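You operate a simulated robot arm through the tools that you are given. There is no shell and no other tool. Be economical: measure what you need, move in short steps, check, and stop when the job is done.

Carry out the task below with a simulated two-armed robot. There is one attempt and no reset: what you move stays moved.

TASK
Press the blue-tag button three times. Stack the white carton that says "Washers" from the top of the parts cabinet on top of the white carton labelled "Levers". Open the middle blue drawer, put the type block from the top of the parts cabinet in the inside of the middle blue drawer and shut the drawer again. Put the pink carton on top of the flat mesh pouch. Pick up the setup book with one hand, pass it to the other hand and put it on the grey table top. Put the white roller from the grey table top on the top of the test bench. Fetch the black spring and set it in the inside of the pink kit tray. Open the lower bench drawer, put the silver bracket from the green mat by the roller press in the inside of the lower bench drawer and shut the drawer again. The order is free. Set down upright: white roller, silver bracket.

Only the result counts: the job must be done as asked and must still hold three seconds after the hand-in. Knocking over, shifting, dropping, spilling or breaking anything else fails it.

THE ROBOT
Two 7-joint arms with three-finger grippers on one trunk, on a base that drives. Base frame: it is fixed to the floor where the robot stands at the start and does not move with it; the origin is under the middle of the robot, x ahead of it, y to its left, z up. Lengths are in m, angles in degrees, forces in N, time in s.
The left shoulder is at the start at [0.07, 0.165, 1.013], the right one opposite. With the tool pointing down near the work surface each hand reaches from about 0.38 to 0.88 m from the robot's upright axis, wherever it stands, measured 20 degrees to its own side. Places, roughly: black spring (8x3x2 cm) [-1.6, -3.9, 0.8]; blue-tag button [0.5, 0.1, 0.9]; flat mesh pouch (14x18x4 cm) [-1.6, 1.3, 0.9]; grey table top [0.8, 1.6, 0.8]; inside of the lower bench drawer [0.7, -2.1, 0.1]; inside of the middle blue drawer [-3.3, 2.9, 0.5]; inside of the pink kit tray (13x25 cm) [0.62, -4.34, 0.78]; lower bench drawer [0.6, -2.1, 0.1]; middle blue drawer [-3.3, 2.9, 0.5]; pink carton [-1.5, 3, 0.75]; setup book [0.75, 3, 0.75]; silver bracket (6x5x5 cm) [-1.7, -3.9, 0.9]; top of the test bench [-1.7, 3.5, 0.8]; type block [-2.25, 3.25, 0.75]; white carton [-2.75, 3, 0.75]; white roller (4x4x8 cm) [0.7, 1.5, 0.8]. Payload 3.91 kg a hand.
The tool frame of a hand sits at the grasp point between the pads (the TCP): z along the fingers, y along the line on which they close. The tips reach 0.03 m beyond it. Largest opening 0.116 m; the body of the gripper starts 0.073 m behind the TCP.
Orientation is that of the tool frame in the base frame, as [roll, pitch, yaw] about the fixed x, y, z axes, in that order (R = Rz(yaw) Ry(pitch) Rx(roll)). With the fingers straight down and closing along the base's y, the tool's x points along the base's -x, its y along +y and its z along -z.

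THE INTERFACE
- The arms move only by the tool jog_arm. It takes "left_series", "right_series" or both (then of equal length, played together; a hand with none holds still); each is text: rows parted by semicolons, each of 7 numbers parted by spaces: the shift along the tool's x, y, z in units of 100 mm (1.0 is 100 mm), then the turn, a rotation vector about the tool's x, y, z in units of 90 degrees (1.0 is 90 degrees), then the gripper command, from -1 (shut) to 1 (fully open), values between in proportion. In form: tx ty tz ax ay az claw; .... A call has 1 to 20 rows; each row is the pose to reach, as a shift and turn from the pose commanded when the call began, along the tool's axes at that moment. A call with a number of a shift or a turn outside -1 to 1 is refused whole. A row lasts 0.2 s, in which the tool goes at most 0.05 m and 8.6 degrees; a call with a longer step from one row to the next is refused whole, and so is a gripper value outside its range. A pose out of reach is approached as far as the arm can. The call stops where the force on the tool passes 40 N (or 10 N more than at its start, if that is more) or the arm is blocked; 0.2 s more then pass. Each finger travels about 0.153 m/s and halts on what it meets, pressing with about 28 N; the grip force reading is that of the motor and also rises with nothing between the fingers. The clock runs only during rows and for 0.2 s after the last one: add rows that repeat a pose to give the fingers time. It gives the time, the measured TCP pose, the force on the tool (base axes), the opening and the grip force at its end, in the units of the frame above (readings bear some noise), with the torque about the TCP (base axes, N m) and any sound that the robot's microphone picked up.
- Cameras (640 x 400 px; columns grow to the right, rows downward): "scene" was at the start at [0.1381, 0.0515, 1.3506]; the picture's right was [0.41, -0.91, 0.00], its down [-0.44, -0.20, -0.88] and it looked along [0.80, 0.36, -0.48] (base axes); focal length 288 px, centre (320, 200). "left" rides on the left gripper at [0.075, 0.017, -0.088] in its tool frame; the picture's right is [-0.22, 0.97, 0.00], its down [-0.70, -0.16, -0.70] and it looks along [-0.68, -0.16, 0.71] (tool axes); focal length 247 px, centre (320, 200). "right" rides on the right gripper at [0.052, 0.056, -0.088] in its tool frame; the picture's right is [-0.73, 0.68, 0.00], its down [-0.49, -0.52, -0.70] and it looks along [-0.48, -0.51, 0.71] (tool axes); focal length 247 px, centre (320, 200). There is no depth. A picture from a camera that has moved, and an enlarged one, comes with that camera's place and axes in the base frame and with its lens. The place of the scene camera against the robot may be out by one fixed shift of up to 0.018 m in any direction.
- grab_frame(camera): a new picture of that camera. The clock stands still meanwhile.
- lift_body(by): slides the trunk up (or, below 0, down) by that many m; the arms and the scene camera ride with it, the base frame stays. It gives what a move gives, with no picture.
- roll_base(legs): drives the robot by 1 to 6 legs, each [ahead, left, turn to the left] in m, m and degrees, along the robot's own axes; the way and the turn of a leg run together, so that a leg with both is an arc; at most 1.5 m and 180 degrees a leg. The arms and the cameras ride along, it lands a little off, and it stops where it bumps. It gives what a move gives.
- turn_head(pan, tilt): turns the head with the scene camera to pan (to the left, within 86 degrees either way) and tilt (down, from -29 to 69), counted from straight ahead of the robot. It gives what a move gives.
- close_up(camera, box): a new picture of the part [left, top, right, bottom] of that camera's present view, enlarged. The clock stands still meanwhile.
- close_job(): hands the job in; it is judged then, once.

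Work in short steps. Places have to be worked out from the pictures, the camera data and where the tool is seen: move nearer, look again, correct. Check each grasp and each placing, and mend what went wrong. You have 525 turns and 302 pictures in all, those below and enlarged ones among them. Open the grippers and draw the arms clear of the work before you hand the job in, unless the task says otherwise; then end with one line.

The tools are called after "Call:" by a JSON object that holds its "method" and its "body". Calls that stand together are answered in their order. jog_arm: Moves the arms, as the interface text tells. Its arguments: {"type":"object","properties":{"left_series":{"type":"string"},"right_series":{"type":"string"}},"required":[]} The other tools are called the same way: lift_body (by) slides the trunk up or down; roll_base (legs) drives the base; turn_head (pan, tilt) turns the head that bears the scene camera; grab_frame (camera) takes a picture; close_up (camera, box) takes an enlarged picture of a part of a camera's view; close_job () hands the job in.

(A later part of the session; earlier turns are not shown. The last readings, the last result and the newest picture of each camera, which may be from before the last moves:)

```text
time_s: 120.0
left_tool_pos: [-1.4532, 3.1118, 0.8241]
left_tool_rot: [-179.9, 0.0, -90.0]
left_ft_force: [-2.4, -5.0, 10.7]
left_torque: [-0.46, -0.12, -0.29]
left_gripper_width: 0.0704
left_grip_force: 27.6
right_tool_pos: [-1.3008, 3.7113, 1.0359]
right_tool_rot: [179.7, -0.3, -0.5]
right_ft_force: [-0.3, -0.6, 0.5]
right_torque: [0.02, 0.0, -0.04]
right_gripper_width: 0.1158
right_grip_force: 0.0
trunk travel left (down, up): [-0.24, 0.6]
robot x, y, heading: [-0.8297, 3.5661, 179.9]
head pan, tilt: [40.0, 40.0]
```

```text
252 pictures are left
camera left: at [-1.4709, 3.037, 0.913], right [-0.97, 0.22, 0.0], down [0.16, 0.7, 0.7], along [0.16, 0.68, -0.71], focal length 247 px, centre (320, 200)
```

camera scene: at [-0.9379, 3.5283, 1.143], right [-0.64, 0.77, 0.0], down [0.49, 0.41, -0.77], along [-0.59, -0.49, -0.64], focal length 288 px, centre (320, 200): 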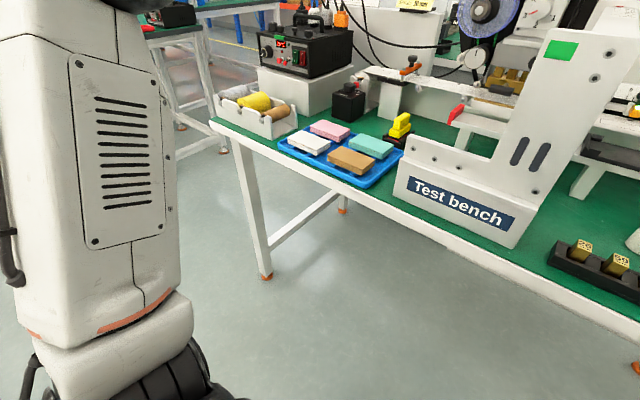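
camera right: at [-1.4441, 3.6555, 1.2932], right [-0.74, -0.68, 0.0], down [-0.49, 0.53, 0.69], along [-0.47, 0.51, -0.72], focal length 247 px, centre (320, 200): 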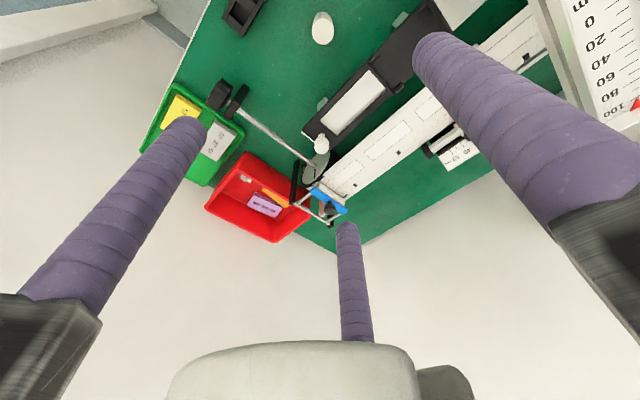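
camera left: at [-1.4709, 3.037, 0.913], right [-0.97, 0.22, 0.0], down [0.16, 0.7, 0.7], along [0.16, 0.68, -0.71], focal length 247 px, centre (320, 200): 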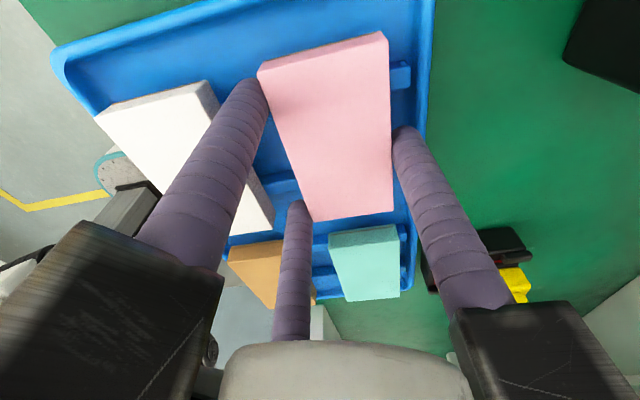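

It grips (width 0.070, 28 N). I'll lift slowly by 3 cm and inspect.

Call:
{"method": "jog_arm", "body": {"left_series": "0 0 -0.05 0 0 0 -0.2; 0 0 -0.1 0 0 0 -0.2; 0 0 -0.2 0 0 0 -0.2; 0 0 -0.3 0 0 0 -0.2; 0 0 -0.3 0 0 0 -0.2"}}

Call:
{"method": "grab_frame", "body": {"camera": "left"}}

Call:
{"method": "close_up", "body": {"camera": "scene", "box": [210, 60, 450, 210]}}

```text
time_s: 121.2
left_tool_pos: [-1.4545, 3.1112, 0.8563]
left_tool_rot: [-180.0, 0.0, -90.0]
left_ft_force: [-0.1, 1.0, -0.4]
left_torque: [0.02, 0.03, -0.01]
left_gripper_width: 0.0698
left_grip_force: 28.2
right_tool_pos: [-1.3026, 3.7109, 1.0362]
right_tool_rot: [179.8, -0.3, -0.5]
right_ft_force: [0.3, -0.1, -0.1]
right_torque: [-0.01, 0.04, -0.02]
right_gripper_width: 0.116
right_grip_force: 0.1
trunk travel left (down, up): [-0.24, 0.6]
robot x, y, heading: [-0.8277, 3.567, 179.9]
head pan, tilt: [40.0, 40.0]
```

```text
251 pictures are left
camera left: at [-1.4719, 3.0373, 0.9433], right [-0.97, 0.22, 0.0], down [0.16, 0.7, 0.7], along [0.16, 0.68, -0.71], focal length 247 px, centre (320, 200)
```

left: 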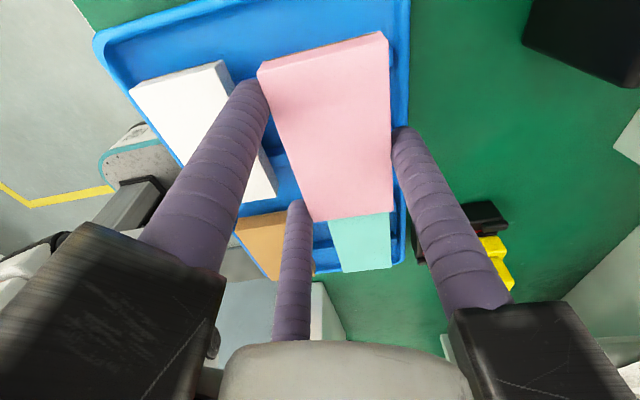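

```text
2.67 times, centred on (330, 135) of scene
camera zoom: at [-0.9381, 3.5282, 1.0229], right [-0.64, 0.77, 0.0], down [0.49, 0.41, -0.77], along [-0.59, -0.49, -0.64], focal length 768 px, centre (293, 373)
```

zoom: 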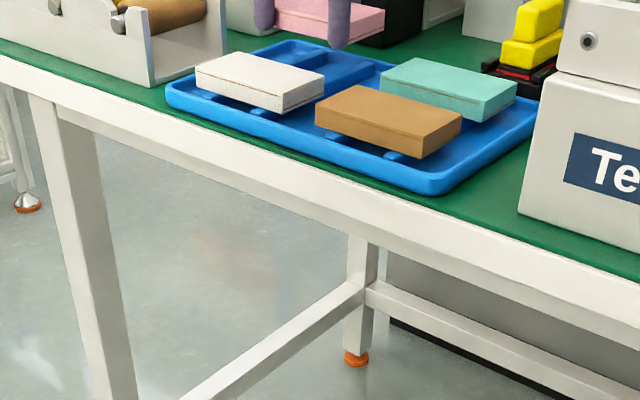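

Firmly held. I'll raise the trunk, back out, and strafe along to the pouch bench at y≈1.3.

Call:
{"method": "lift_body", "body": {"by": 0.25}}

Call:
{"method": "roll_base", "body": {"legs": [[-0.4, 0, 0], [0, 1.0, 0], [0, 0.8, 0]]}}

Call:
{"method": "turn_head", "body": {"pan": 15, "tilt": 30}}

Call:
{"method": "grab_frame", "body": {"camera": "scene"}}

```text
time_s: 123.8
left_tool_pos: [-1.4549, 3.1124, 1.1053]
left_tool_rot: [-179.9, 0.0, -89.9]
left_ft_force: [0.0, 0.9, 0.5]
left_torque: [-0.03, -0.03, 0.0]
left_gripper_width: 0.0696
left_grip_force: 27.8
right_tool_pos: [-1.3016, 3.7104, 1.2866]
right_tool_rot: [179.8, -0.4, -0.6]
right_ft_force: [0.5, -0.3, -0.4]
right_torque: [0.02, 0.06, -0.03]
right_gripper_width: 0.1159
right_grip_force: 0.0
trunk travel left (down, up): [-0.49, 0.35]
robot x, y, heading: [-0.8264, 3.5689, 179.9]
head pan, tilt: [40.0, 40.0]
```

```text
time_s: 135.0
left_tool_pos: [-1.0522, 1.3041, 1.1048]
left_tool_rot: [-180.0, 0.0, -89.9]
left_ft_force: [1.5, -0.9, -1.0]
left_torque: [-0.01, 0.02, 0.01]
left_gripper_width: 0.0693
left_grip_force: 28.0
right_tool_pos: [-0.9019, 1.9015, 1.2872]
right_tool_rot: [179.9, -0.4, -0.4]
right_ft_force: [0.2, 0.0, -0.6]
right_torque: [0.0, -0.02, 0.01]
right_gripper_width: 0.1161
right_grip_force: 0.0
trunk travel left (down, up): [-0.49, 0.35]
robot x, y, heading: [-0.4254, 1.7641, 179.9]
head pan, tilt: [40.0, 40.0]
```

```text
time_s: 135.9
left_tool_pos: [-1.0527, 1.3045, 1.1047]
left_tool_rot: [-180.0, 0.0, -89.9]
left_ft_force: [0.1, -0.7, 0.6]
left_torque: [-0.03, 0.02, -0.02]
left_gripper_width: 0.0694
left_grip_force: 28.0
right_tool_pos: [-0.9012, 1.9019, 1.2866]
right_tool_rot: [179.9, -0.5, -0.4]
right_ft_force: [0.0, 0.6, -0.3]
right_torque: [0.0, -0.02, -0.02]
right_gripper_width: 0.116
right_grip_force: 0.1
trunk travel left (down, up): [-0.49, 0.35]
robot x, y, heading: [-0.4313, 1.7617, 179.9]
head pan, tilt: [15.0, 30.0]
```

```text
249 pictures are left
camera scene: at [-0.5592, 1.7516, 1.2883], right [-0.26, 0.97, 0.0], down [0.48, 0.13, -0.87], along [-0.84, -0.22, -0.5], focal length 288 px, centre (320, 200)
```

scene: 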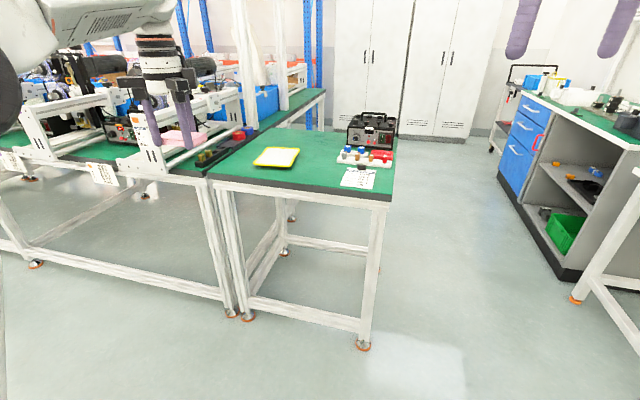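

I'll zoom on the yellow-edged pouch.

Call:
{"method": "close_up", "body": {"camera": "scene", "box": [200, 110, 410, 241]}}

```text
3.05 times, centred on (305, 176) of scene
camera zoom: at [-0.5592, 1.7516, 1.2883], right [-0.26, 0.97, 0.0], down [0.48, 0.13, -0.87], along [-0.84, -0.22, -0.5], focal length 877 px, centre (366, 275)
```

zoom: 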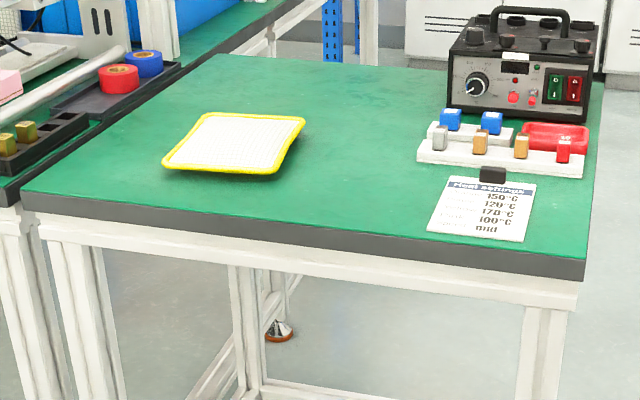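

I'll drive 0.3 m forward and re-measure the pouch from nearer.

Call:
{"method": "roll_base", "body": {"legs": [[0.25, 0, 0]]}}

Call:
{"method": "turn_head", "body": {"pan": 30, "tilt": 35}}

Call:
{"method": "grab_frame", "body": {"camera": "scene"}}

Call:
{"method": "grab_frame", "body": {"camera": "left"}}

```text
time_s: 137.7
left_tool_pos: [-1.2998, 1.3018, 1.1048]
left_tool_rot: [-180.0, 0.0, -89.8]
left_ft_force: [-0.8, 0.8, -0.3]
left_torque: [0.01, -0.03, 0.03]
left_gripper_width: 0.0696
left_grip_force: 28.0
right_tool_pos: [-1.1495, 1.9008, 1.2859]
right_tool_rot: [179.8, -0.4, -0.3]
right_ft_force: [-0.8, 0.5, -1.6]
right_torque: [-0.01, -0.07, 0.03]
right_gripper_width: 0.1158
right_grip_force: 0.2
trunk travel left (down, up): [-0.49, 0.35]
robot x, y, heading: [-0.6731, 1.7604, -180.1]
head pan, tilt: [15.0, 30.0]
```

```text
time_s: 138.4
left_tool_pos: [-1.3, 1.3022, 1.1038]
left_tool_rot: [180.0, -0.1, -89.8]
left_ft_force: [0.3, 0.1, -0.3]
left_torque: [0.02, 0.0, 0.0]
left_gripper_width: 0.0693
left_grip_force: 28.5
right_tool_pos: [-1.1494, 1.9009, 1.2856]
right_tool_rot: [179.8, -0.5, -0.3]
right_ft_force: [-0.4, -0.2, 0.7]
right_torque: [0.0, -0.01, 0.0]
right_gripper_width: 0.1159
right_grip_force: 0.1
trunk travel left (down, up): [-0.49, 0.35]
robot x, y, heading: [-0.6761, 1.7588, -179.8]
head pan, tilt: [30.0, 35.0]
```

```text
247 pictures are left
camera scene: at [-0.7956, 1.7309, 1.2805], right [-0.5, 0.87, 0.0], down [0.5, 0.29, -0.82], along [-0.71, -0.41, -0.57], focal length 288 px, centre (320, 200)
```

scene: 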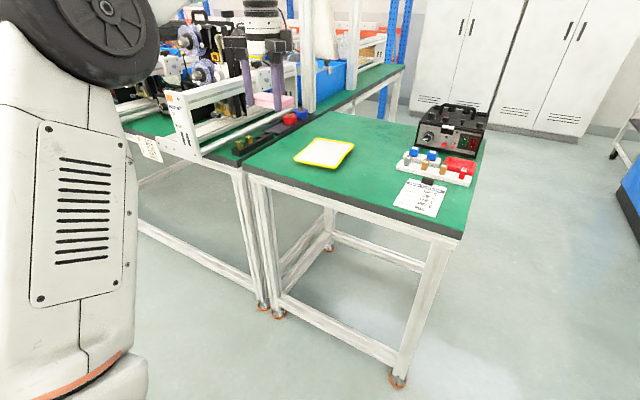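

```text
246 pictures are left
camera left: at [-1.3166, 1.2275, 1.1936], right [-0.98, 0.22, 0.0], down [0.16, 0.7, 0.7], along [0.15, 0.68, -0.71], focal length 247 px, centre (320, 200)
```

left: 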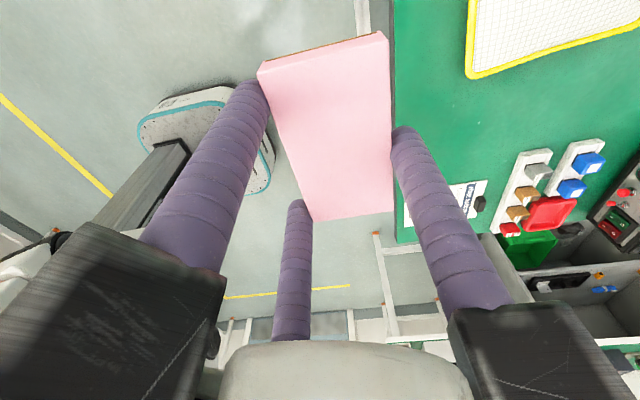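

The pouch is centred near [-1.554, 1.312], at z≈0.86. I'll drive in so the block hangs above it and lower.

Call:
{"method": "roll_base", "body": {"legs": [[0.243, -0.01, 0]]}}

Call:
{"method": "lift_body", "body": {"by": -0.12}}

Call:
{"method": "grab_frame", "body": {"camera": "left"}}

Call:
{"method": "turn_head", "body": {"pan": 40, "tilt": 35}}

Call:
{"method": "grab_frame", "body": {"camera": "scene"}}

```text
time_s: 140.2
left_tool_pos: [-1.5441, 1.3143, 1.1056]
left_tool_rot: [-180.0, -0.2, -89.9]
left_ft_force: [-0.1, 1.0, -0.3]
left_torque: [0.0, -0.01, 0.0]
left_gripper_width: 0.0694
left_grip_force: 28.2
right_tool_pos: [-1.3936, 1.9115, 1.2869]
right_tool_rot: [179.7, -0.5, -0.3]
right_ft_force: [0.2, 0.2, -0.6]
right_torque: [-0.03, -0.02, 0.04]
right_gripper_width: 0.1161
right_grip_force: 0.0
trunk travel left (down, up): [-0.49, 0.35]
robot x, y, heading: [-0.9199, 1.7753, -179.9]
head pan, tilt: [30.0, 35.0]
```

```text
time_s: 141.7
left_tool_pos: [-1.5429, 1.3116, 0.9851]
left_tool_rot: [-179.9, -0.1, -89.8]
left_ft_force: [0.0, -0.2, -2.0]
left_torque: [0.02, 0.02, 0.01]
left_gripper_width: 0.0694
left_grip_force: 28.0
right_tool_pos: [-1.3917, 1.9113, 1.1668]
right_tool_rot: [179.7, -0.4, -0.2]
right_ft_force: [-0.3, 0.3, -0.3]
right_torque: [0.0, 0.01, -0.01]
right_gripper_width: 0.1159
right_grip_force: 0.0
trunk travel left (down, up): [-0.37, 0.47]
robot x, y, heading: [-0.9161, 1.771, -179.9]
head pan, tilt: [30.0, 35.0]
```

```text
245 pictures are left
camera left: at [-1.56, 1.2374, 1.0738], right [-0.98, 0.22, 0.0], down [0.16, 0.7, 0.7], along [0.15, 0.68, -0.72], focal length 247 px, centre (320, 200)
```

left: 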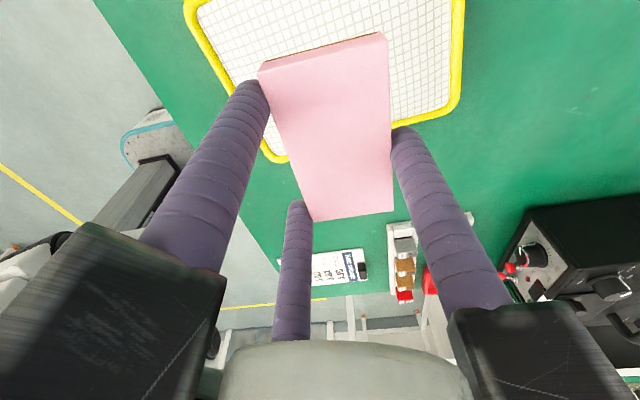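

```text
time_s: 142.5
left_tool_pos: [-1.5435, 1.3131, 0.9849]
left_tool_rot: [179.9, -0.1, -89.8]
left_ft_force: [-0.2, 0.7, -0.4]
left_torque: [0.02, 0.01, 0.0]
left_gripper_width: 0.0694
left_grip_force: 28.2
right_tool_pos: [-1.3937, 1.9103, 1.1656]
right_tool_rot: [179.9, -0.4, -0.3]
right_ft_force: [-0.6, 0.0, -0.6]
right_torque: [-0.01, 0.01, 0.0]
right_gripper_width: 0.1161
right_grip_force: 0.0
trunk travel left (down, up): [-0.37, 0.47]
robot x, y, heading: [-0.9154, 1.7704, -180.0]
head pan, tilt: [40.0, 35.0]
```

```text
244 pictures are left
camera scene: at [-1.0305, 1.7281, 1.1605], right [-0.64, 0.77, 0.0], down [0.44, 0.37, -0.82], along [-0.63, -0.53, -0.57], focal length 288 px, centre (320, 200)
```

scene: 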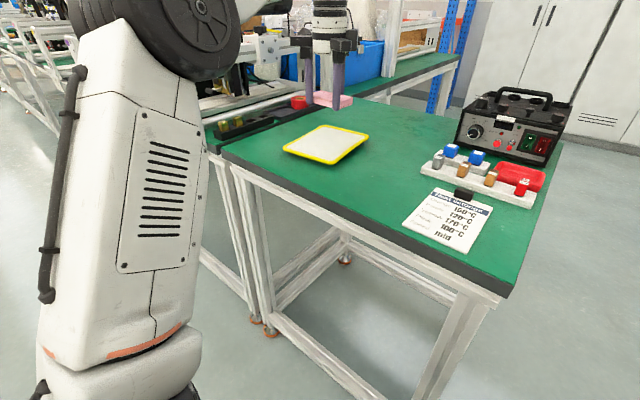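

From the hand camera, the pouch centre is nearer (-1.57, 1.30). I'll shift slightly and descend in steps.

Call:
{"method": "jog_arm", "body": {"left_series": "0.1 0.12 0.2 0 0 0 -0.2; 0.1 0.12 0.4 0 0 0 -0.2; 0.1 0.12 0.55 0 0 0 -0.2; 0.1 0.12 0.65 0 0 0 -0.2; 0.1 0.12 0.7 0 0 0 -0.2; 0.1 0.12 0.75 0 0 0 -0.2; 0.1 0.12 0.8 0 0 0 -0.2"}}

Call:
{"method": "grab_frame", "body": {"camera": "left"}}

Call:
{"method": "close_up", "body": {"camera": "scene", "box": [250, 60, 410, 180]}}

```text
time_s: 144.1
left_tool_pos: [-1.5559, 1.3016, 0.9045]
left_tool_rot: [180.0, -0.1, -89.9]
left_ft_force: [0.1, 0.6, -0.4]
left_torque: [0.01, 0.01, 0.04]
left_gripper_width: 0.0694
left_grip_force: 28.0
right_tool_pos: [-1.3933, 1.9103, 1.1659]
right_tool_rot: [179.8, -0.4, -0.3]
right_ft_force: [0.7, -0.7, -0.2]
right_torque: [0.01, -0.02, 0.0]
right_gripper_width: 0.1159
right_grip_force: 0.0
trunk travel left (down, up): [-0.37, 0.47]
robot x, y, heading: [-0.9181, 1.7739, -180.2]
head pan, tilt: [40.0, 35.0]
```

```text
243 pictures are left
camera left: at [-1.5723, 1.227, 0.9936], right [-0.98, 0.22, 0.0], down [0.16, 0.7, 0.7], along [0.15, 0.68, -0.71], focal length 247 px, centre (320, 200)
```

left: 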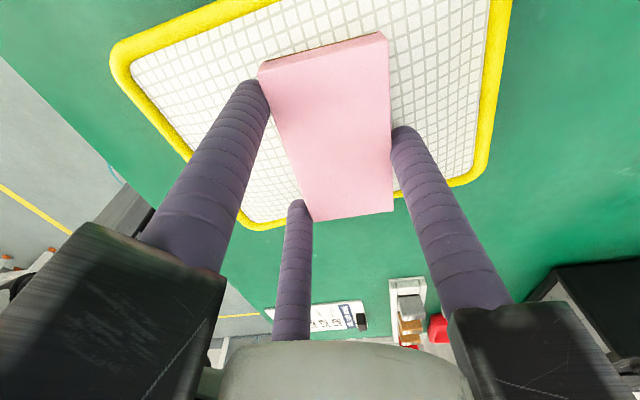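

```text
3.33 times, centred on (330, 120) of scene
camera zoom: at [-1.0305, 1.728, 1.1605], right [-0.64, 0.77, 0.0], down [0.44, 0.37, -0.82], along [-0.63, -0.53, -0.57], focal length 960 px, centre (287, 467)
```

zoom: 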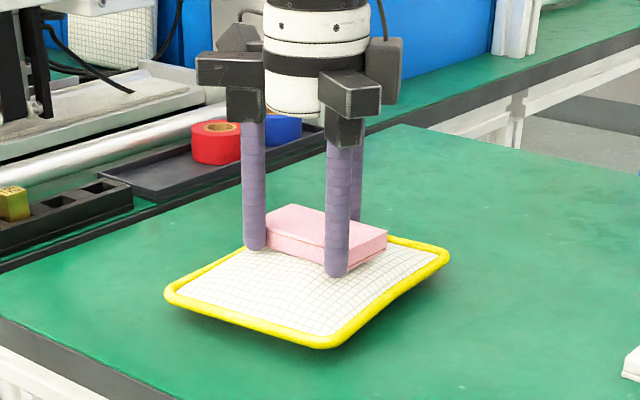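

The block is well centred above the pouch. I'll lower in 5 mm steps until contact.

Call:
{"method": "jog_arm", "body": {"left_series": "0 0 0.05 0 0 0 -0.2; 0 0 0.1 0 0 0 -0.2; 0 0 0.15 0 0 0 -0.2; 0 0 0.15 0 0 0 -0.2"}}

```text
time_s: 144.7
left_tool_pos: [-1.555, 1.3023, 0.9047]
left_tool_rot: [179.1, -0.3, -89.9]
left_ft_force: [1.8, 0.4, 14.8]
left_torque: [0.31, -0.4, -0.17]
left_gripper_width: 0.0696
left_grip_force: 28.8
right_tool_pos: [-1.3902, 1.9108, 1.1671]
right_tool_rot: [179.7, -0.4, -0.2]
right_ft_force: [-0.6, -0.4, -0.3]
right_torque: [0.03, -0.01, 0.0]
right_gripper_width: 0.116
right_grip_force: 0.1
trunk travel left (down, up): [-0.37, 0.47]
robot x, y, heading: [-0.9165, 1.7707, -180.0]
head pan, tilt: [40.0, 35.0]
stopped in row 3 (left hand): the force on the tool passed its limit at 44 N (the readings are from after the stop); the commanded pose is now the measured one
```

The rod tips are on the pouch. I'll raise 2 mm and open to let the block settle.

Call:
{"method": "jog_arm", "body": {"left_series": "0 0 -0.02 0 0 0 -0.2; 0 0 -0.02 0 0 0 0.25; 0 0 -0.02 0 0 0 0.4; 0 0 -0.02 0 0 0 0.5; 0 0 -0.02 0 0 0 0.5"}}

Call:
{"method": "grab_frame", "body": {"camera": "left"}}

Call:
{"method": "close_up", "body": {"camera": "scene", "box": [250, 60, 410, 180]}}

```text
time_s: 145.9
left_tool_pos: [-1.5552, 1.3026, 0.9039]
left_tool_rot: [179.3, -0.3, -89.8]
left_ft_force: [2.5, 2.0, 7.2]
left_torque: [0.08, 0.33, -0.09]
left_gripper_width: 0.0858
left_grip_force: 0.0
right_tool_pos: [-1.3919, 1.9119, 1.1668]
right_tool_rot: [179.7, -0.2, -0.3]
right_ft_force: [-0.1, -0.3, -0.4]
right_torque: [-0.01, 0.01, -0.01]
right_gripper_width: 0.116
right_grip_force: 0.1
trunk travel left (down, up): [-0.37, 0.47]
robot x, y, heading: [-0.9162, 1.7729, -180.2]
head pan, tilt: [40.0, 35.0]
```

```text
241 pictures are left
camera left: at [-1.5711, 1.2273, 0.9926], right [-0.98, 0.22, 0.01], down [0.17, 0.7, 0.69], along [0.14, 0.68, -0.72], focal length 247 px, centre (320, 200)
```

left: 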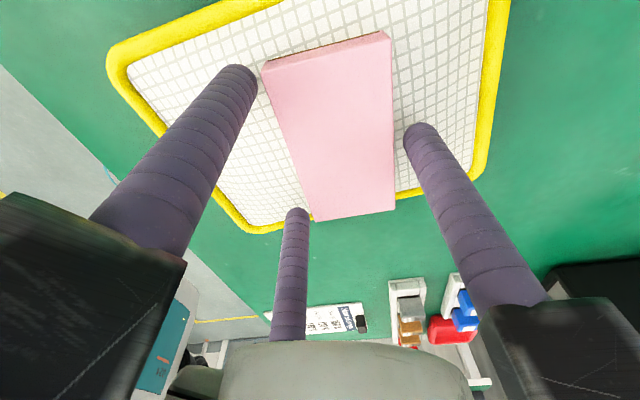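

```text
3.33 times, centred on (330, 120) of scene
camera zoom: at [-1.0294, 1.7287, 1.1606], right [-0.64, 0.77, 0.0], down [0.44, 0.37, -0.82], along [-0.63, -0.53, -0.57], focal length 960 px, centre (287, 467)
```

zoom: 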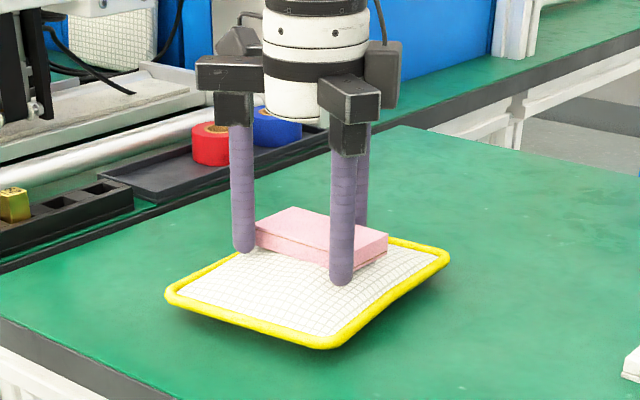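

Released on the pouch. I'll lift the hand straight up and check.

Call:
{"method": "jog_arm", "body": {"left_series": "0 0 -0.2 0 0 0 0.5; 0 0 -0.6 0 0 0 0.5; 0 0 -1 0 0 0 0.7; 0 0 -1 0 0 0 1"}}

Call:
{"method": "lift_body", "body": {"by": 0.2}}

Call:
{"method": "close_up", "body": {"camera": "scene", "box": [240, 100, 480, 250]}}

```text
time_s: 146.9
left_tool_pos: [-1.5562, 1.3011, 1.0037]
left_tool_rot: [179.3, -0.1, -89.6]
left_ft_force: [0.0, -0.5, -0.4]
left_torque: [0.02, 0.0, 0.0]
left_gripper_width: 0.1161
left_grip_force: 0.1
right_tool_pos: [-1.3936, 1.9101, 1.166]
right_tool_rot: [179.8, -0.4, -0.3]
right_ft_force: [-0.2, -0.2, -0.2]
right_torque: [0.0, -0.04, 0.01]
right_gripper_width: 0.1161
right_grip_force: 0.0
trunk travel left (down, up): [-0.37, 0.47]
robot x, y, heading: [-0.9188, 1.7686, -180.1]
head pan, tilt: [40.0, 35.0]
```

```text
time_s: 149.1
left_tool_pos: [-1.5566, 1.3024, 1.2024]
left_tool_rot: [179.3, -0.2, -89.7]
left_ft_force: [-0.2, -0.9, -0.6]
left_torque: [-0.01, -0.02, 0.01]
left_gripper_width: 0.1162
left_grip_force: 0.2
right_tool_pos: [-1.3928, 1.9107, 1.3669]
right_tool_rot: [179.8, -0.4, -0.2]
right_ft_force: [-0.3, 0.7, 0.2]
right_torque: [0.0, 0.02, 0.05]
right_gripper_width: 0.116
right_grip_force: 0.0
trunk travel left (down, up): [-0.57, 0.27]
robot x, y, heading: [-0.9196, 1.7714, -179.8]
head pan, tilt: [40.0, 35.0]
```

```text
2.67 times, centred on (360, 175) of scene
camera zoom: at [-1.0308, 1.7279, 1.3604], right [-0.64, 0.77, 0.0], down [0.44, 0.37, -0.82], along [-0.63, -0.53, -0.57], focal length 768 px, centre (213, 267)
```

zoom: 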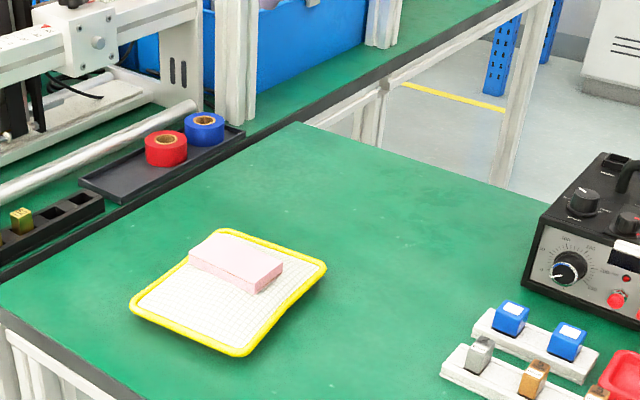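

The block rests on the pouch. Next is the parts cabinet; I'll back out, move to y≈2.15 and survey it.

Call:
{"method": "roll_base", "body": {"legs": [[-0.45, 0, 0], [0, -0.4, 0]]}}

Call:
{"method": "turn_head", "body": {"pan": -20, "tilt": 20}}

Call:
{"method": "grab_frame", "body": {"camera": "scene"}}

Call:
{"method": "turn_head", "body": {"pan": 12, "tilt": 20}}

Call:
{"method": "grab_frame", "body": {"camera": "scene"}}

```text
time_s: 153.9
left_tool_pos: [-1.1093, 1.7032, 1.204]
left_tool_rot: [179.3, -0.3, -89.6]
left_ft_force: [0.0, 0.5, 0.3]
left_torque: [-0.01, 0.01, -0.01]
left_gripper_width: 0.1159
left_grip_force: 0.1
right_tool_pos: [-0.9468, 2.3132, 1.3667]
right_tool_rot: [179.8, -0.4, 0.0]
right_ft_force: [0.3, 0.6, -0.4]
right_torque: [-0.01, 0.03, -0.02]
right_gripper_width: 0.1158
right_grip_force: 0.0
trunk travel left (down, up): [-0.57, 0.27]
robot x, y, heading: [-0.4677, 2.1718, -179.8]
head pan, tilt: [40.0, 35.0]
```

```text
time_s: 155.2
left_tool_pos: [-1.1087, 1.7044, 1.2044]
left_tool_rot: [179.4, -0.2, -89.6]
left_ft_force: [0.8, -0.1, -0.2]
left_torque: [0.0, -0.01, -0.01]
left_gripper_width: 0.1161
left_grip_force: 0.0
right_tool_pos: [-0.9467, 2.3131, 1.3663]
right_tool_rot: [179.8, -0.4, -0.1]
right_ft_force: [-0.4, 0.5, -0.5]
right_torque: [0.0, 0.01, 0.0]
right_gripper_width: 0.1159
right_grip_force: 0.1
trunk travel left (down, up): [-0.57, 0.27]
robot x, y, heading: [-0.4728, 2.1715, -179.8]
head pan, tilt: [-20.0, 20.0]
```

```text
238 pictures are left
camera scene: at [-0.6041, 2.2201, 1.3843], right [0.34, 0.94, 0.0], down [0.32, -0.12, -0.94], along [-0.88, 0.32, -0.34], focal length 288 px, centre (320, 200)
```

scene: 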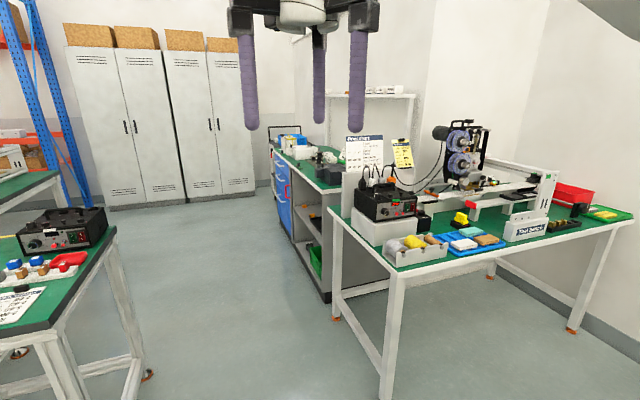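

```text
time_s: 156.2
left_tool_pos: [-1.1081, 1.7037, 1.202]
left_tool_rot: [179.2, -0.3, -89.6]
left_ft_force: [-0.6, -0.4, 0.0]
left_torque: [0.0, -0.01, 0.01]
left_gripper_width: 0.1161
left_grip_force: 0.0
right_tool_pos: [-0.9459, 2.313, 1.3665]
right_tool_rot: [179.8, -0.5, -0.2]
right_ft_force: [-0.4, 0.4, 1.0]
right_torque: [-0.01, -0.01, 0.04]
right_gripper_width: 0.1162
right_grip_force: 0.1
trunk travel left (down, up): [-0.57, 0.27]
robot x, y, heading: [-0.4702, 2.1709, -179.9]
head pan, tilt: [12.0, 20.0]
```

```text
237 pictures are left
camera scene: at [-0.6075, 2.1691, 1.3844], right [-0.21, 0.98, 0.0], down [0.33, 0.07, -0.94], along [-0.92, -0.2, -0.34], focal length 288 px, centre (320, 200)
```

scene: 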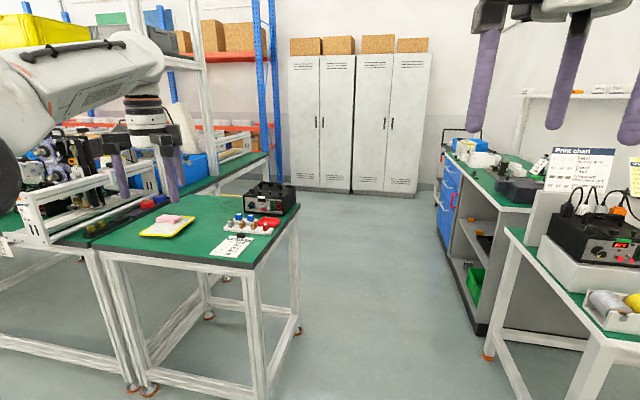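

The corridor is clear and the cabinet front faces -y at about y≈2.8. I'll drive in front of it and turn to face it.

Call:
{"method": "roll_base", "body": {"legs": [[1.4, 0, 0], [0.75, 0, 0], [0, 0, -90]]}}

Call:
{"method": "turn_head", "body": {"pan": 0, "tilt": 30}}

Call:
{"method": "grab_frame", "body": {"camera": "scene"}}

```text
time_s: 170.6
left_tool_pos: [-3.0889, 2.7989, 1.2023]
left_tool_rot: [179.4, -0.3, -179.0]
left_ft_force: [-0.7, 0.2, -0.3]
left_torque: [0.01, -0.02, -0.01]
left_gripper_width: 0.1161
left_grip_force: 0.1
right_tool_pos: [-2.4792, 2.6438, 1.365]
right_tool_rot: [179.8, -0.6, -89.7]
right_ft_force: [0.6, 0.4, 0.3]
right_torque: [-0.01, 0.0, 0.0]
right_gripper_width: 0.1162
right_grip_force: 0.1
trunk travel left (down, up): [-0.57, 0.27]
robot x, y, heading: [-2.6131, 2.1664, 91.0]
head pan, tilt: [12.0, 20.0]
```

```text
time_s: 171.4
left_tool_pos: [-3.0882, 2.7997, 1.2026]
left_tool_rot: [179.3, -0.1, -179.0]
left_ft_force: [0.1, -0.7, 0.5]
left_torque: [0.0, -0.02, 0.0]
left_gripper_width: 0.116
left_grip_force: 0.0
right_tool_pos: [-2.4785, 2.6439, 1.3658]
right_tool_rot: [179.8, -0.5, -89.6]
right_ft_force: [-0.3, 0.4, -0.2]
right_torque: [0.01, 0.01, 0.03]
right_gripper_width: 0.1159
right_grip_force: 0.0
trunk travel left (down, up): [-0.57, 0.27]
robot x, y, heading: [-2.6141, 2.1692, 90.6]
head pan, tilt: [0.0, 30.0]
```

```text
236 pictures are left
camera scene: at [-2.6098, 2.3214, 1.3683], right [1.0, 0.01, 0.0], down [0.01, -0.5, -0.87], along [-0.01, 0.87, -0.5], focal length 288 px, centre (320, 200)
```

scene: 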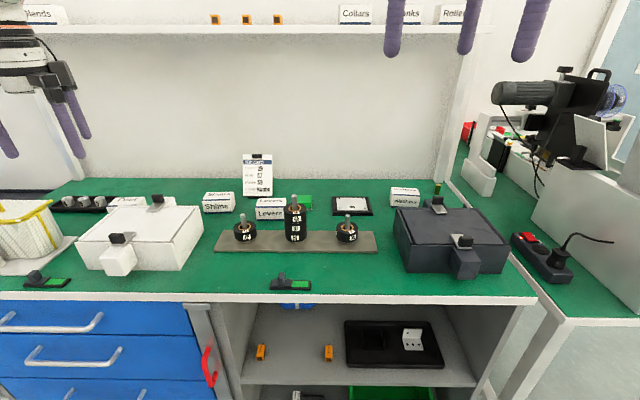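

Call:
{"method": "close_up", "body": {"camera": "scene", "box": [180, 140, 460, 315]}}

Call:
{"method": "close_up", "body": {"camera": "scene", "box": [0, 180, 280, 355]}}

```text
2.29 times, centred on (320, 228) of scene
camera zoom: at [-2.6098, 2.3214, 1.3683], right [1.0, 0.01, 0.0], down [0.01, -0.5, -0.87], along [-0.01, 0.87, -0.5], focal length 658 px, centre (320, 137)
```

zoom: 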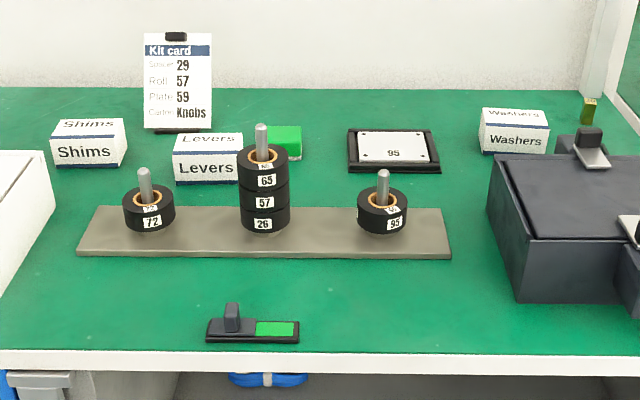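

```text
2.29 times, centred on (140, 268) of scene
camera zoom: at [-2.6098, 2.3214, 1.3683], right [1.0, 0.01, 0.0], down [0.01, -0.5, -0.87], along [-0.01, 0.87, -0.5], focal length 658 px, centre (731, 46)
```

zoom: 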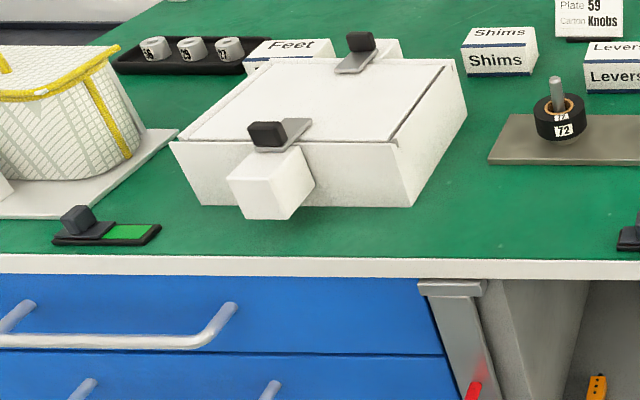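

On the cabinet I see "Washers" at about [-2.31, 3.2], "Levers" at about [-2.78, 3.12] and a brass type block at the back right. I'll use the right hand, rotated 90° so its single rod goes behind the carton.

Call:
{"method": "jog_arm", "body": {"right_series": "0 0 0 0 0 0.09 1; 0 0 0 0 0 0.18 1; 0 0 0 0 0 0.27 1; 0 0 0 0 0 0.36 1; 0 0 0 0 0 0.45 1; 0 0 0 0 0 0.54 1; 0 0 0 0 0 0.63 1; 0 0 0 0 0 0.72 1; 0 0 0 0 0 0.81 1; 0 0 0 0 0 0.9 1; 0 0 0 0 0 0.98 1; 0 0 0 0 0 0.997 1; 0 0 0 0 0 0.997 1"}}

Call:
{"method": "roll_base", "body": {"legs": [[0.25, -0.17, 0]]}}

Call:
{"method": "grab_frame", "body": {"camera": "scene"}}

Call:
{"method": "grab_frame", "body": {"camera": "right"}}

```text
time_s: 174.2
left_tool_pos: [-3.0879, 2.7995, 1.2034]
left_tool_rot: [179.3, -0.2, -179.0]
left_ft_force: [0.2, 0.9, 0.2]
left_torque: [0.01, 0.02, 0.01]
left_gripper_width: 0.1162
left_grip_force: 0.1
right_tool_pos: [-2.4795, 2.6618, 1.3635]
right_tool_rot: [-179.7, -0.4, -179.4]
right_ft_force: [0.1, 1.0, 0.5]
right_torque: [0.0, 0.01, -0.01]
right_gripper_width: 0.1163
right_grip_force: 0.1
right hand out of reach, approached as far as the arm can: row 11, 12, 13
trunk travel left (down, up): [-0.57, 0.27]
robot x, y, heading: [-2.6131, 2.1639, 90.6]
head pan, tilt: [0.0, 30.0]
```

```text
time_s: 176.2
left_tool_pos: [-2.9211, 3.0489, 1.2023]
left_tool_rot: [179.3, -0.2, -178.9]
left_ft_force: [0.1, 0.2, -0.6]
left_torque: [0.0, 0.03, -0.04]
left_gripper_width: 0.1159
left_grip_force: 0.1
right_tool_pos: [-2.3144, 2.9113, 1.3631]
right_tool_rot: [-179.7, -0.1, -179.2]
right_ft_force: [-0.6, -0.7, 0.1]
right_torque: [0.02, 0.04, -0.03]
right_gripper_width: 0.116
right_grip_force: 0.0
trunk travel left (down, up): [-0.57, 0.27]
robot x, y, heading: [-2.4434, 2.414, 90.8]
head pan, tilt: [0.0, 30.0]
```

```text
233 pictures are left
camera scene: at [-2.4426, 2.5717, 1.3683], right [1.0, 0.01, 0.0], down [0.01, -0.5, -0.87], along [-0.01, 0.87, -0.5], focal length 288 px, centre (320, 200)
```

scene: 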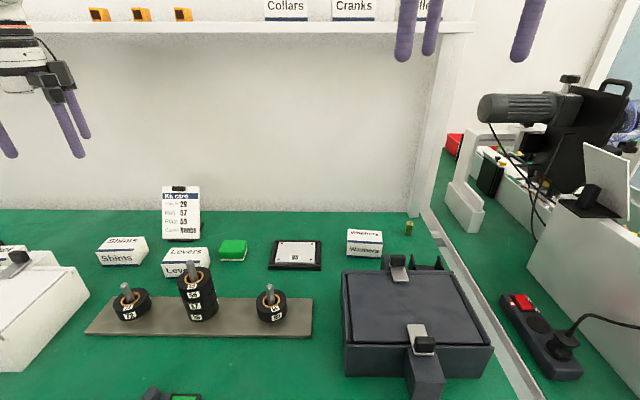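

```text
232 pictures are left
camera right: at [-2.3656, 2.9673, 1.4508], right [0.72, 0.69, -0.01], down [0.5, -0.51, 0.7], along [0.48, -0.51, -0.71], focal length 247 px, centre (320, 200)
```

right: 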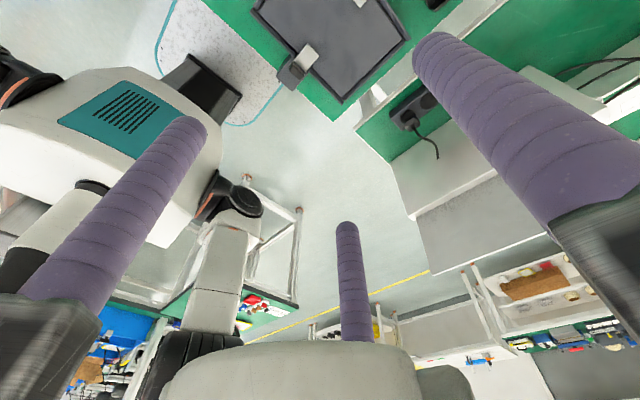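

Triangulation gives a cabinet top z≈0.85 and Washers' front bottom at [-2.32, 3.153]. I'll zoom for sizes.

Call:
{"method": "close_up", "body": {"camera": "scene", "box": [90, 200, 250, 300]}}

Call:
{"method": "close_up", "body": {"camera": "scene", "box": [300, 190, 460, 290]}}

```text
4.00 times, centred on (170, 250) of scene
camera zoom: at [-2.4426, 2.5717, 1.3683], right [1.0, 0.01, 0.0], down [0.01, -0.5, -0.87], along [-0.01, 0.87, -0.5], focal length 1152 px, centre (920, 0)
```

zoom: 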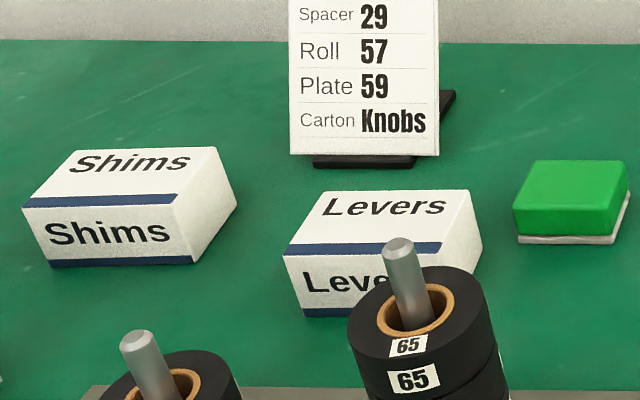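

```text
4.00 times, centred on (380, 240) of scene
camera zoom: at [-2.4426, 2.5717, 1.3683], right [1.0, 0.01, 0.0], down [0.01, -0.5, -0.87], along [-0.01, 0.87, -0.5], focal length 1152 px, centre (80, 40)
```

zoom: 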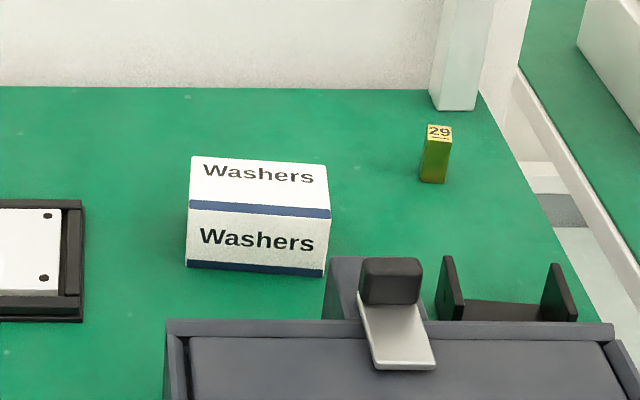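

Sizes: Washers 9×5.4×5 cm, centre (-2.322, 3.172), yaw about -6°. Levers is centred at (-2.763, 3.095), with its top at 0.90. I'll lower the trunk slightly and step the right hand over Washers.

Call:
{"method": "lift_body", "body": {"by": -0.12}}

Call:
{"method": "jog_arm", "body": {"right_series": "0.04 0.3 0.3 0 0 0.022 1; 0.09 0.6 0.6 0 0 0.044 1; 0.09 0.9 0.9 0 0 0.067 0.7; 0.09 1 1 0 0 0.067 0.65; 0.09 1 1 0 0 0.067 0.65"}}

Call:
{"method": "jog_arm", "body": {"right_series": "0 0.3 0.2 0 0 0 0.65; 0 0.7 0.4 0 0 0 0.65; 0 1 0.6 0 0 0 0.65; 0 1 0.6 0 0 0 0.65"}}

Call:
{"method": "grab_frame", "body": {"camera": "right"}}

Call:
{"method": "grab_frame", "body": {"camera": "scene"}}

```text
time_s: 177.7
left_tool_pos: [-2.9229, 3.0491, 1.0828]
left_tool_rot: [179.2, -0.1, -178.9]
left_ft_force: [-0.7, -0.3, -0.7]
left_torque: [0.01, 0.0, -0.01]
left_gripper_width: 0.1158
left_grip_force: 0.0
right_tool_pos: [-2.3124, 2.9128, 1.243]
right_tool_rot: [-179.6, -0.2, -179.2]
right_ft_force: [0.1, -0.3, 0.6]
right_torque: [0.01, 0.02, -0.04]
right_gripper_width: 0.1159
right_grip_force: 0.2
trunk travel left (down, up): [-0.45, 0.39]
robot x, y, heading: [-2.443, 2.4135, 90.8]
head pan, tilt: [0.0, 30.0]
```

```text
time_s: 178.9
left_tool_pos: [-2.9238, 3.0488, 1.0835]
left_tool_rot: [179.2, -0.2, -178.9]
left_ft_force: [0.9, -0.6, 0.2]
left_torque: [-0.04, -0.02, 0.01]
left_gripper_width: 0.1155
left_grip_force: 0.0
right_tool_pos: [-2.3226, 3.0119, 1.1433]
right_tool_rot: [-179.6, -0.2, 174.8]
right_ft_force: [0.3, 0.8, -0.5]
right_torque: [0.03, 0.02, 0.02]
right_gripper_width: 0.0957
right_grip_force: 0.1
trunk travel left (down, up): [-0.45, 0.39]
robot x, y, heading: [-2.4444, 2.4165, 90.7]
head pan, tilt: [0.0, 30.0]
```

```text
time_s: 179.9
left_tool_pos: [-2.9241, 3.0479, 1.0834]
left_tool_rot: [179.2, -0.2, -178.9]
left_ft_force: [-0.1, -0.2, -0.3]
left_torque: [-0.01, -0.02, 0.04]
left_gripper_width: 0.1161
left_grip_force: 0.1
right_tool_pos: [-2.3165, 3.11, 1.0815]
right_tool_rot: [-179.7, -0.2, 174.8]
right_ft_force: [0.3, -0.4, 0.5]
right_torque: [0.02, 0.02, -0.01]
right_gripper_width: 0.0957
right_grip_force: 0.1
trunk travel left (down, up): [-0.45, 0.39]
robot x, y, heading: [-2.4481, 2.4152, 90.9]
head pan, tilt: [0.0, 30.0]
```

```text
229 pictures are left
camera right: at [-2.3615, 3.1701, 1.1697], right [0.79, 0.61, -0.01], down [0.44, -0.56, 0.7], along [0.43, -0.56, -0.71], focal length 247 px, centre (320, 200)
```

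right: 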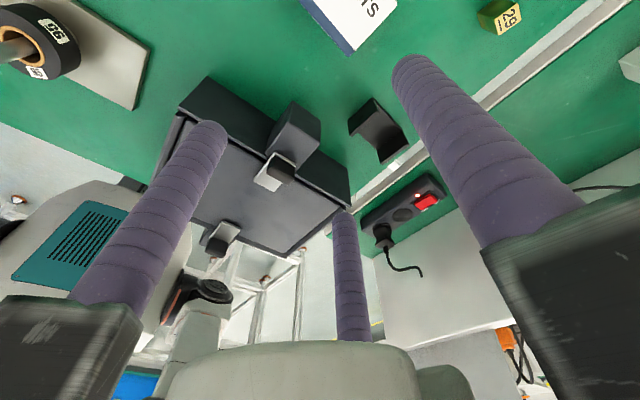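

```text
228 pictures are left
camera scene: at [-2.4427, 2.5708, 1.2484], right [1.0, 0.01, 0.0], down [0.01, -0.5, -0.87], along [-0.01, 0.87, -0.5], focal length 288 px, centre (320, 200)
```

scene: 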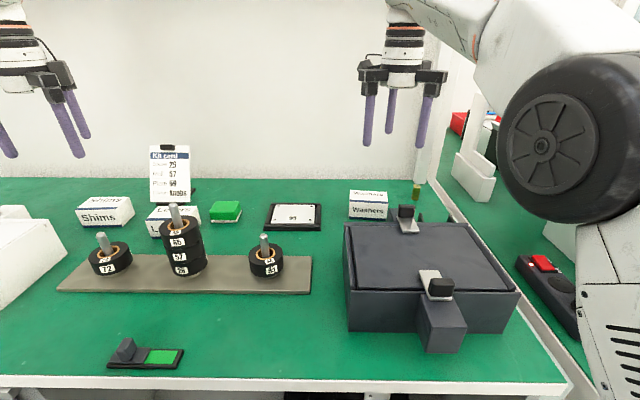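

I'll go lower and nearer so the hand camera sees the carton better.

Call:
{"method": "jog_arm", "body": {"right_series": "0.05 0.15 0.3 0 0 0 0.65; 0.1 0.3 0.6 0 0 0 0.65; 0.13 0.4 0.8 0 0 0 0.65; 0.13 0.4 0.95 0 0 0 0.65; 0.13 0.4 0.95 0 0 0 0.65"}}

Call:
{"method": "grab_frame", "body": {"camera": "right"}}

Call:
{"method": "close_up", "body": {"camera": "scene", "box": [310, 120, 470, 220]}}

```text
time_s: 181.1
left_tool_pos: [-2.9235, 3.0494, 1.0844]
left_tool_rot: [179.3, -0.2, -178.9]
left_ft_force: [-0.8, -0.3, -0.5]
left_torque: [-0.02, 0.02, 0.0]
left_gripper_width: 0.116
left_grip_force: 0.2
right_tool_pos: [-2.324, 3.1519, 0.9859]
right_tool_rot: [-179.6, -0.3, 174.8]
right_ft_force: [0.6, 0.2, 0.0]
right_torque: [-0.03, 0.03, 0.0]
right_gripper_width: 0.096
right_grip_force: 0.0
trunk travel left (down, up): [-0.45, 0.39]
robot x, y, heading: [-2.4478, 2.4213, 90.5]
head pan, tilt: [0.0, 30.0]
```

```text
227 pictures are left
camera right: at [-2.3709, 3.212, 1.0731], right [0.79, 0.61, -0.01], down [0.44, -0.56, 0.7], along [0.43, -0.56, -0.71], focal length 247 px, centre (320, 200)
```

right: 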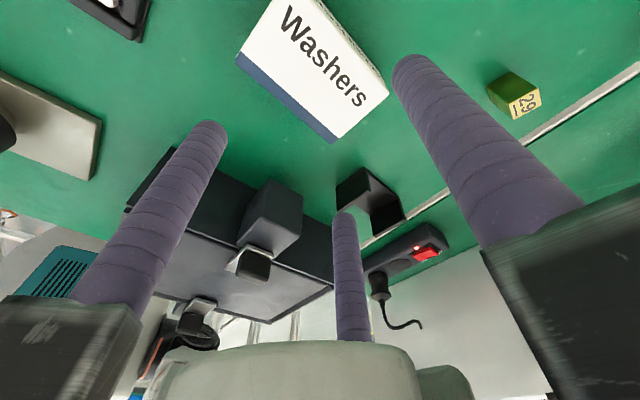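

```text
4.00 times, centred on (390, 170) of scene
camera zoom: at [-2.4426, 2.5721, 1.2482], right [1.0, 0.01, 0.0], down [0.01, -0.5, -0.87], along [-0.01, 0.87, -0.5], focal length 1152 px, centre (40, 320)
```

zoom: 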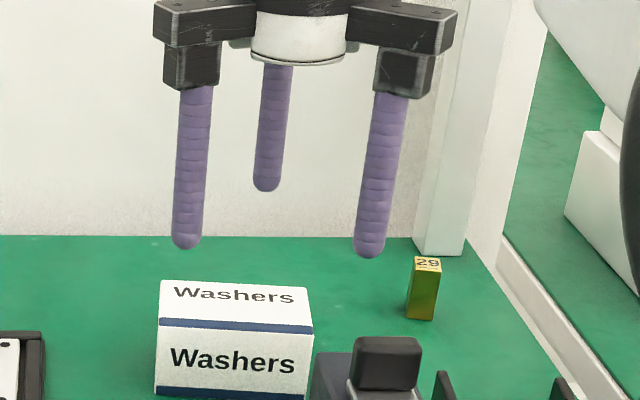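

From the hand camera, Washers is centred at (-2.337, 3.163), top ≈0.892. I'll correct 1.4 cm, lower and close.

Call:
{"method": "jog_arm", "body": {"right_series": "0.135 -0.02 0.1 0 0 0 0.65; 0.135 -0.02 0.4 0 0 0 0.65; 0.135 -0.02 0.7 0 0 0 0.65; 0.135 -0.02 0.9 0 0 0 0.65; 0.135 -0.02 0.97 0 0 0 0.65; 0.135 -0.02 0.97 0 0 0 0.3; 0.135 -0.02 0.97 0 0 0 0; 0.135 -0.02 0.97 0 0 0 0; 0.135 -0.02 0.97 0 0 0 0"}}

Call:
{"method": "grab_frame", "body": {"camera": "right"}}

```text
time_s: 183.1
left_tool_pos: [-2.9225, 3.0486, 1.0834]
left_tool_rot: [179.3, -0.2, -178.9]
left_ft_force: [-0.4, -0.2, -0.5]
left_torque: [0.01, 0.02, 0.03]
left_gripper_width: 0.1162
left_grip_force: 0.1
right_tool_pos: [-2.3398, 3.1492, 0.8898]
right_tool_rot: [-179.6, -0.2, 174.8]
right_ft_force: [0.0, 0.1, 1.1]
right_torque: [0.14, -0.01, 0.07]
right_gripper_width: 0.0731
right_grip_force: 28.1
trunk travel left (down, up): [-0.45, 0.39]
robot x, y, heading: [-2.442, 2.4155, 90.8]
head pan, tilt: [0.0, 30.0]
```

```text
225 pictures are left
camera right: at [-2.3856, 3.2102, 0.977], right [0.79, 0.61, -0.01], down [0.44, -0.56, 0.7], along [0.43, -0.56, -0.71], focal length 247 px, centre (320, 200)
```

right: 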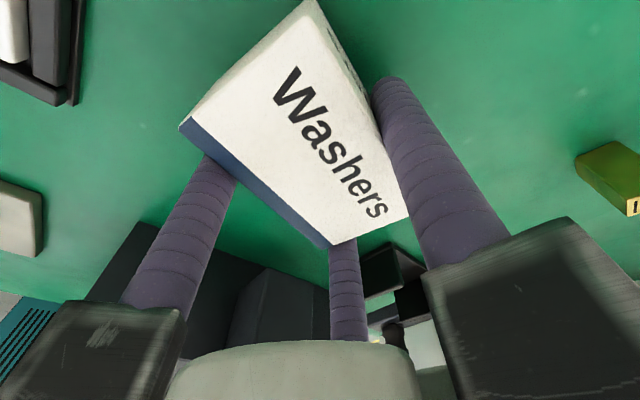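

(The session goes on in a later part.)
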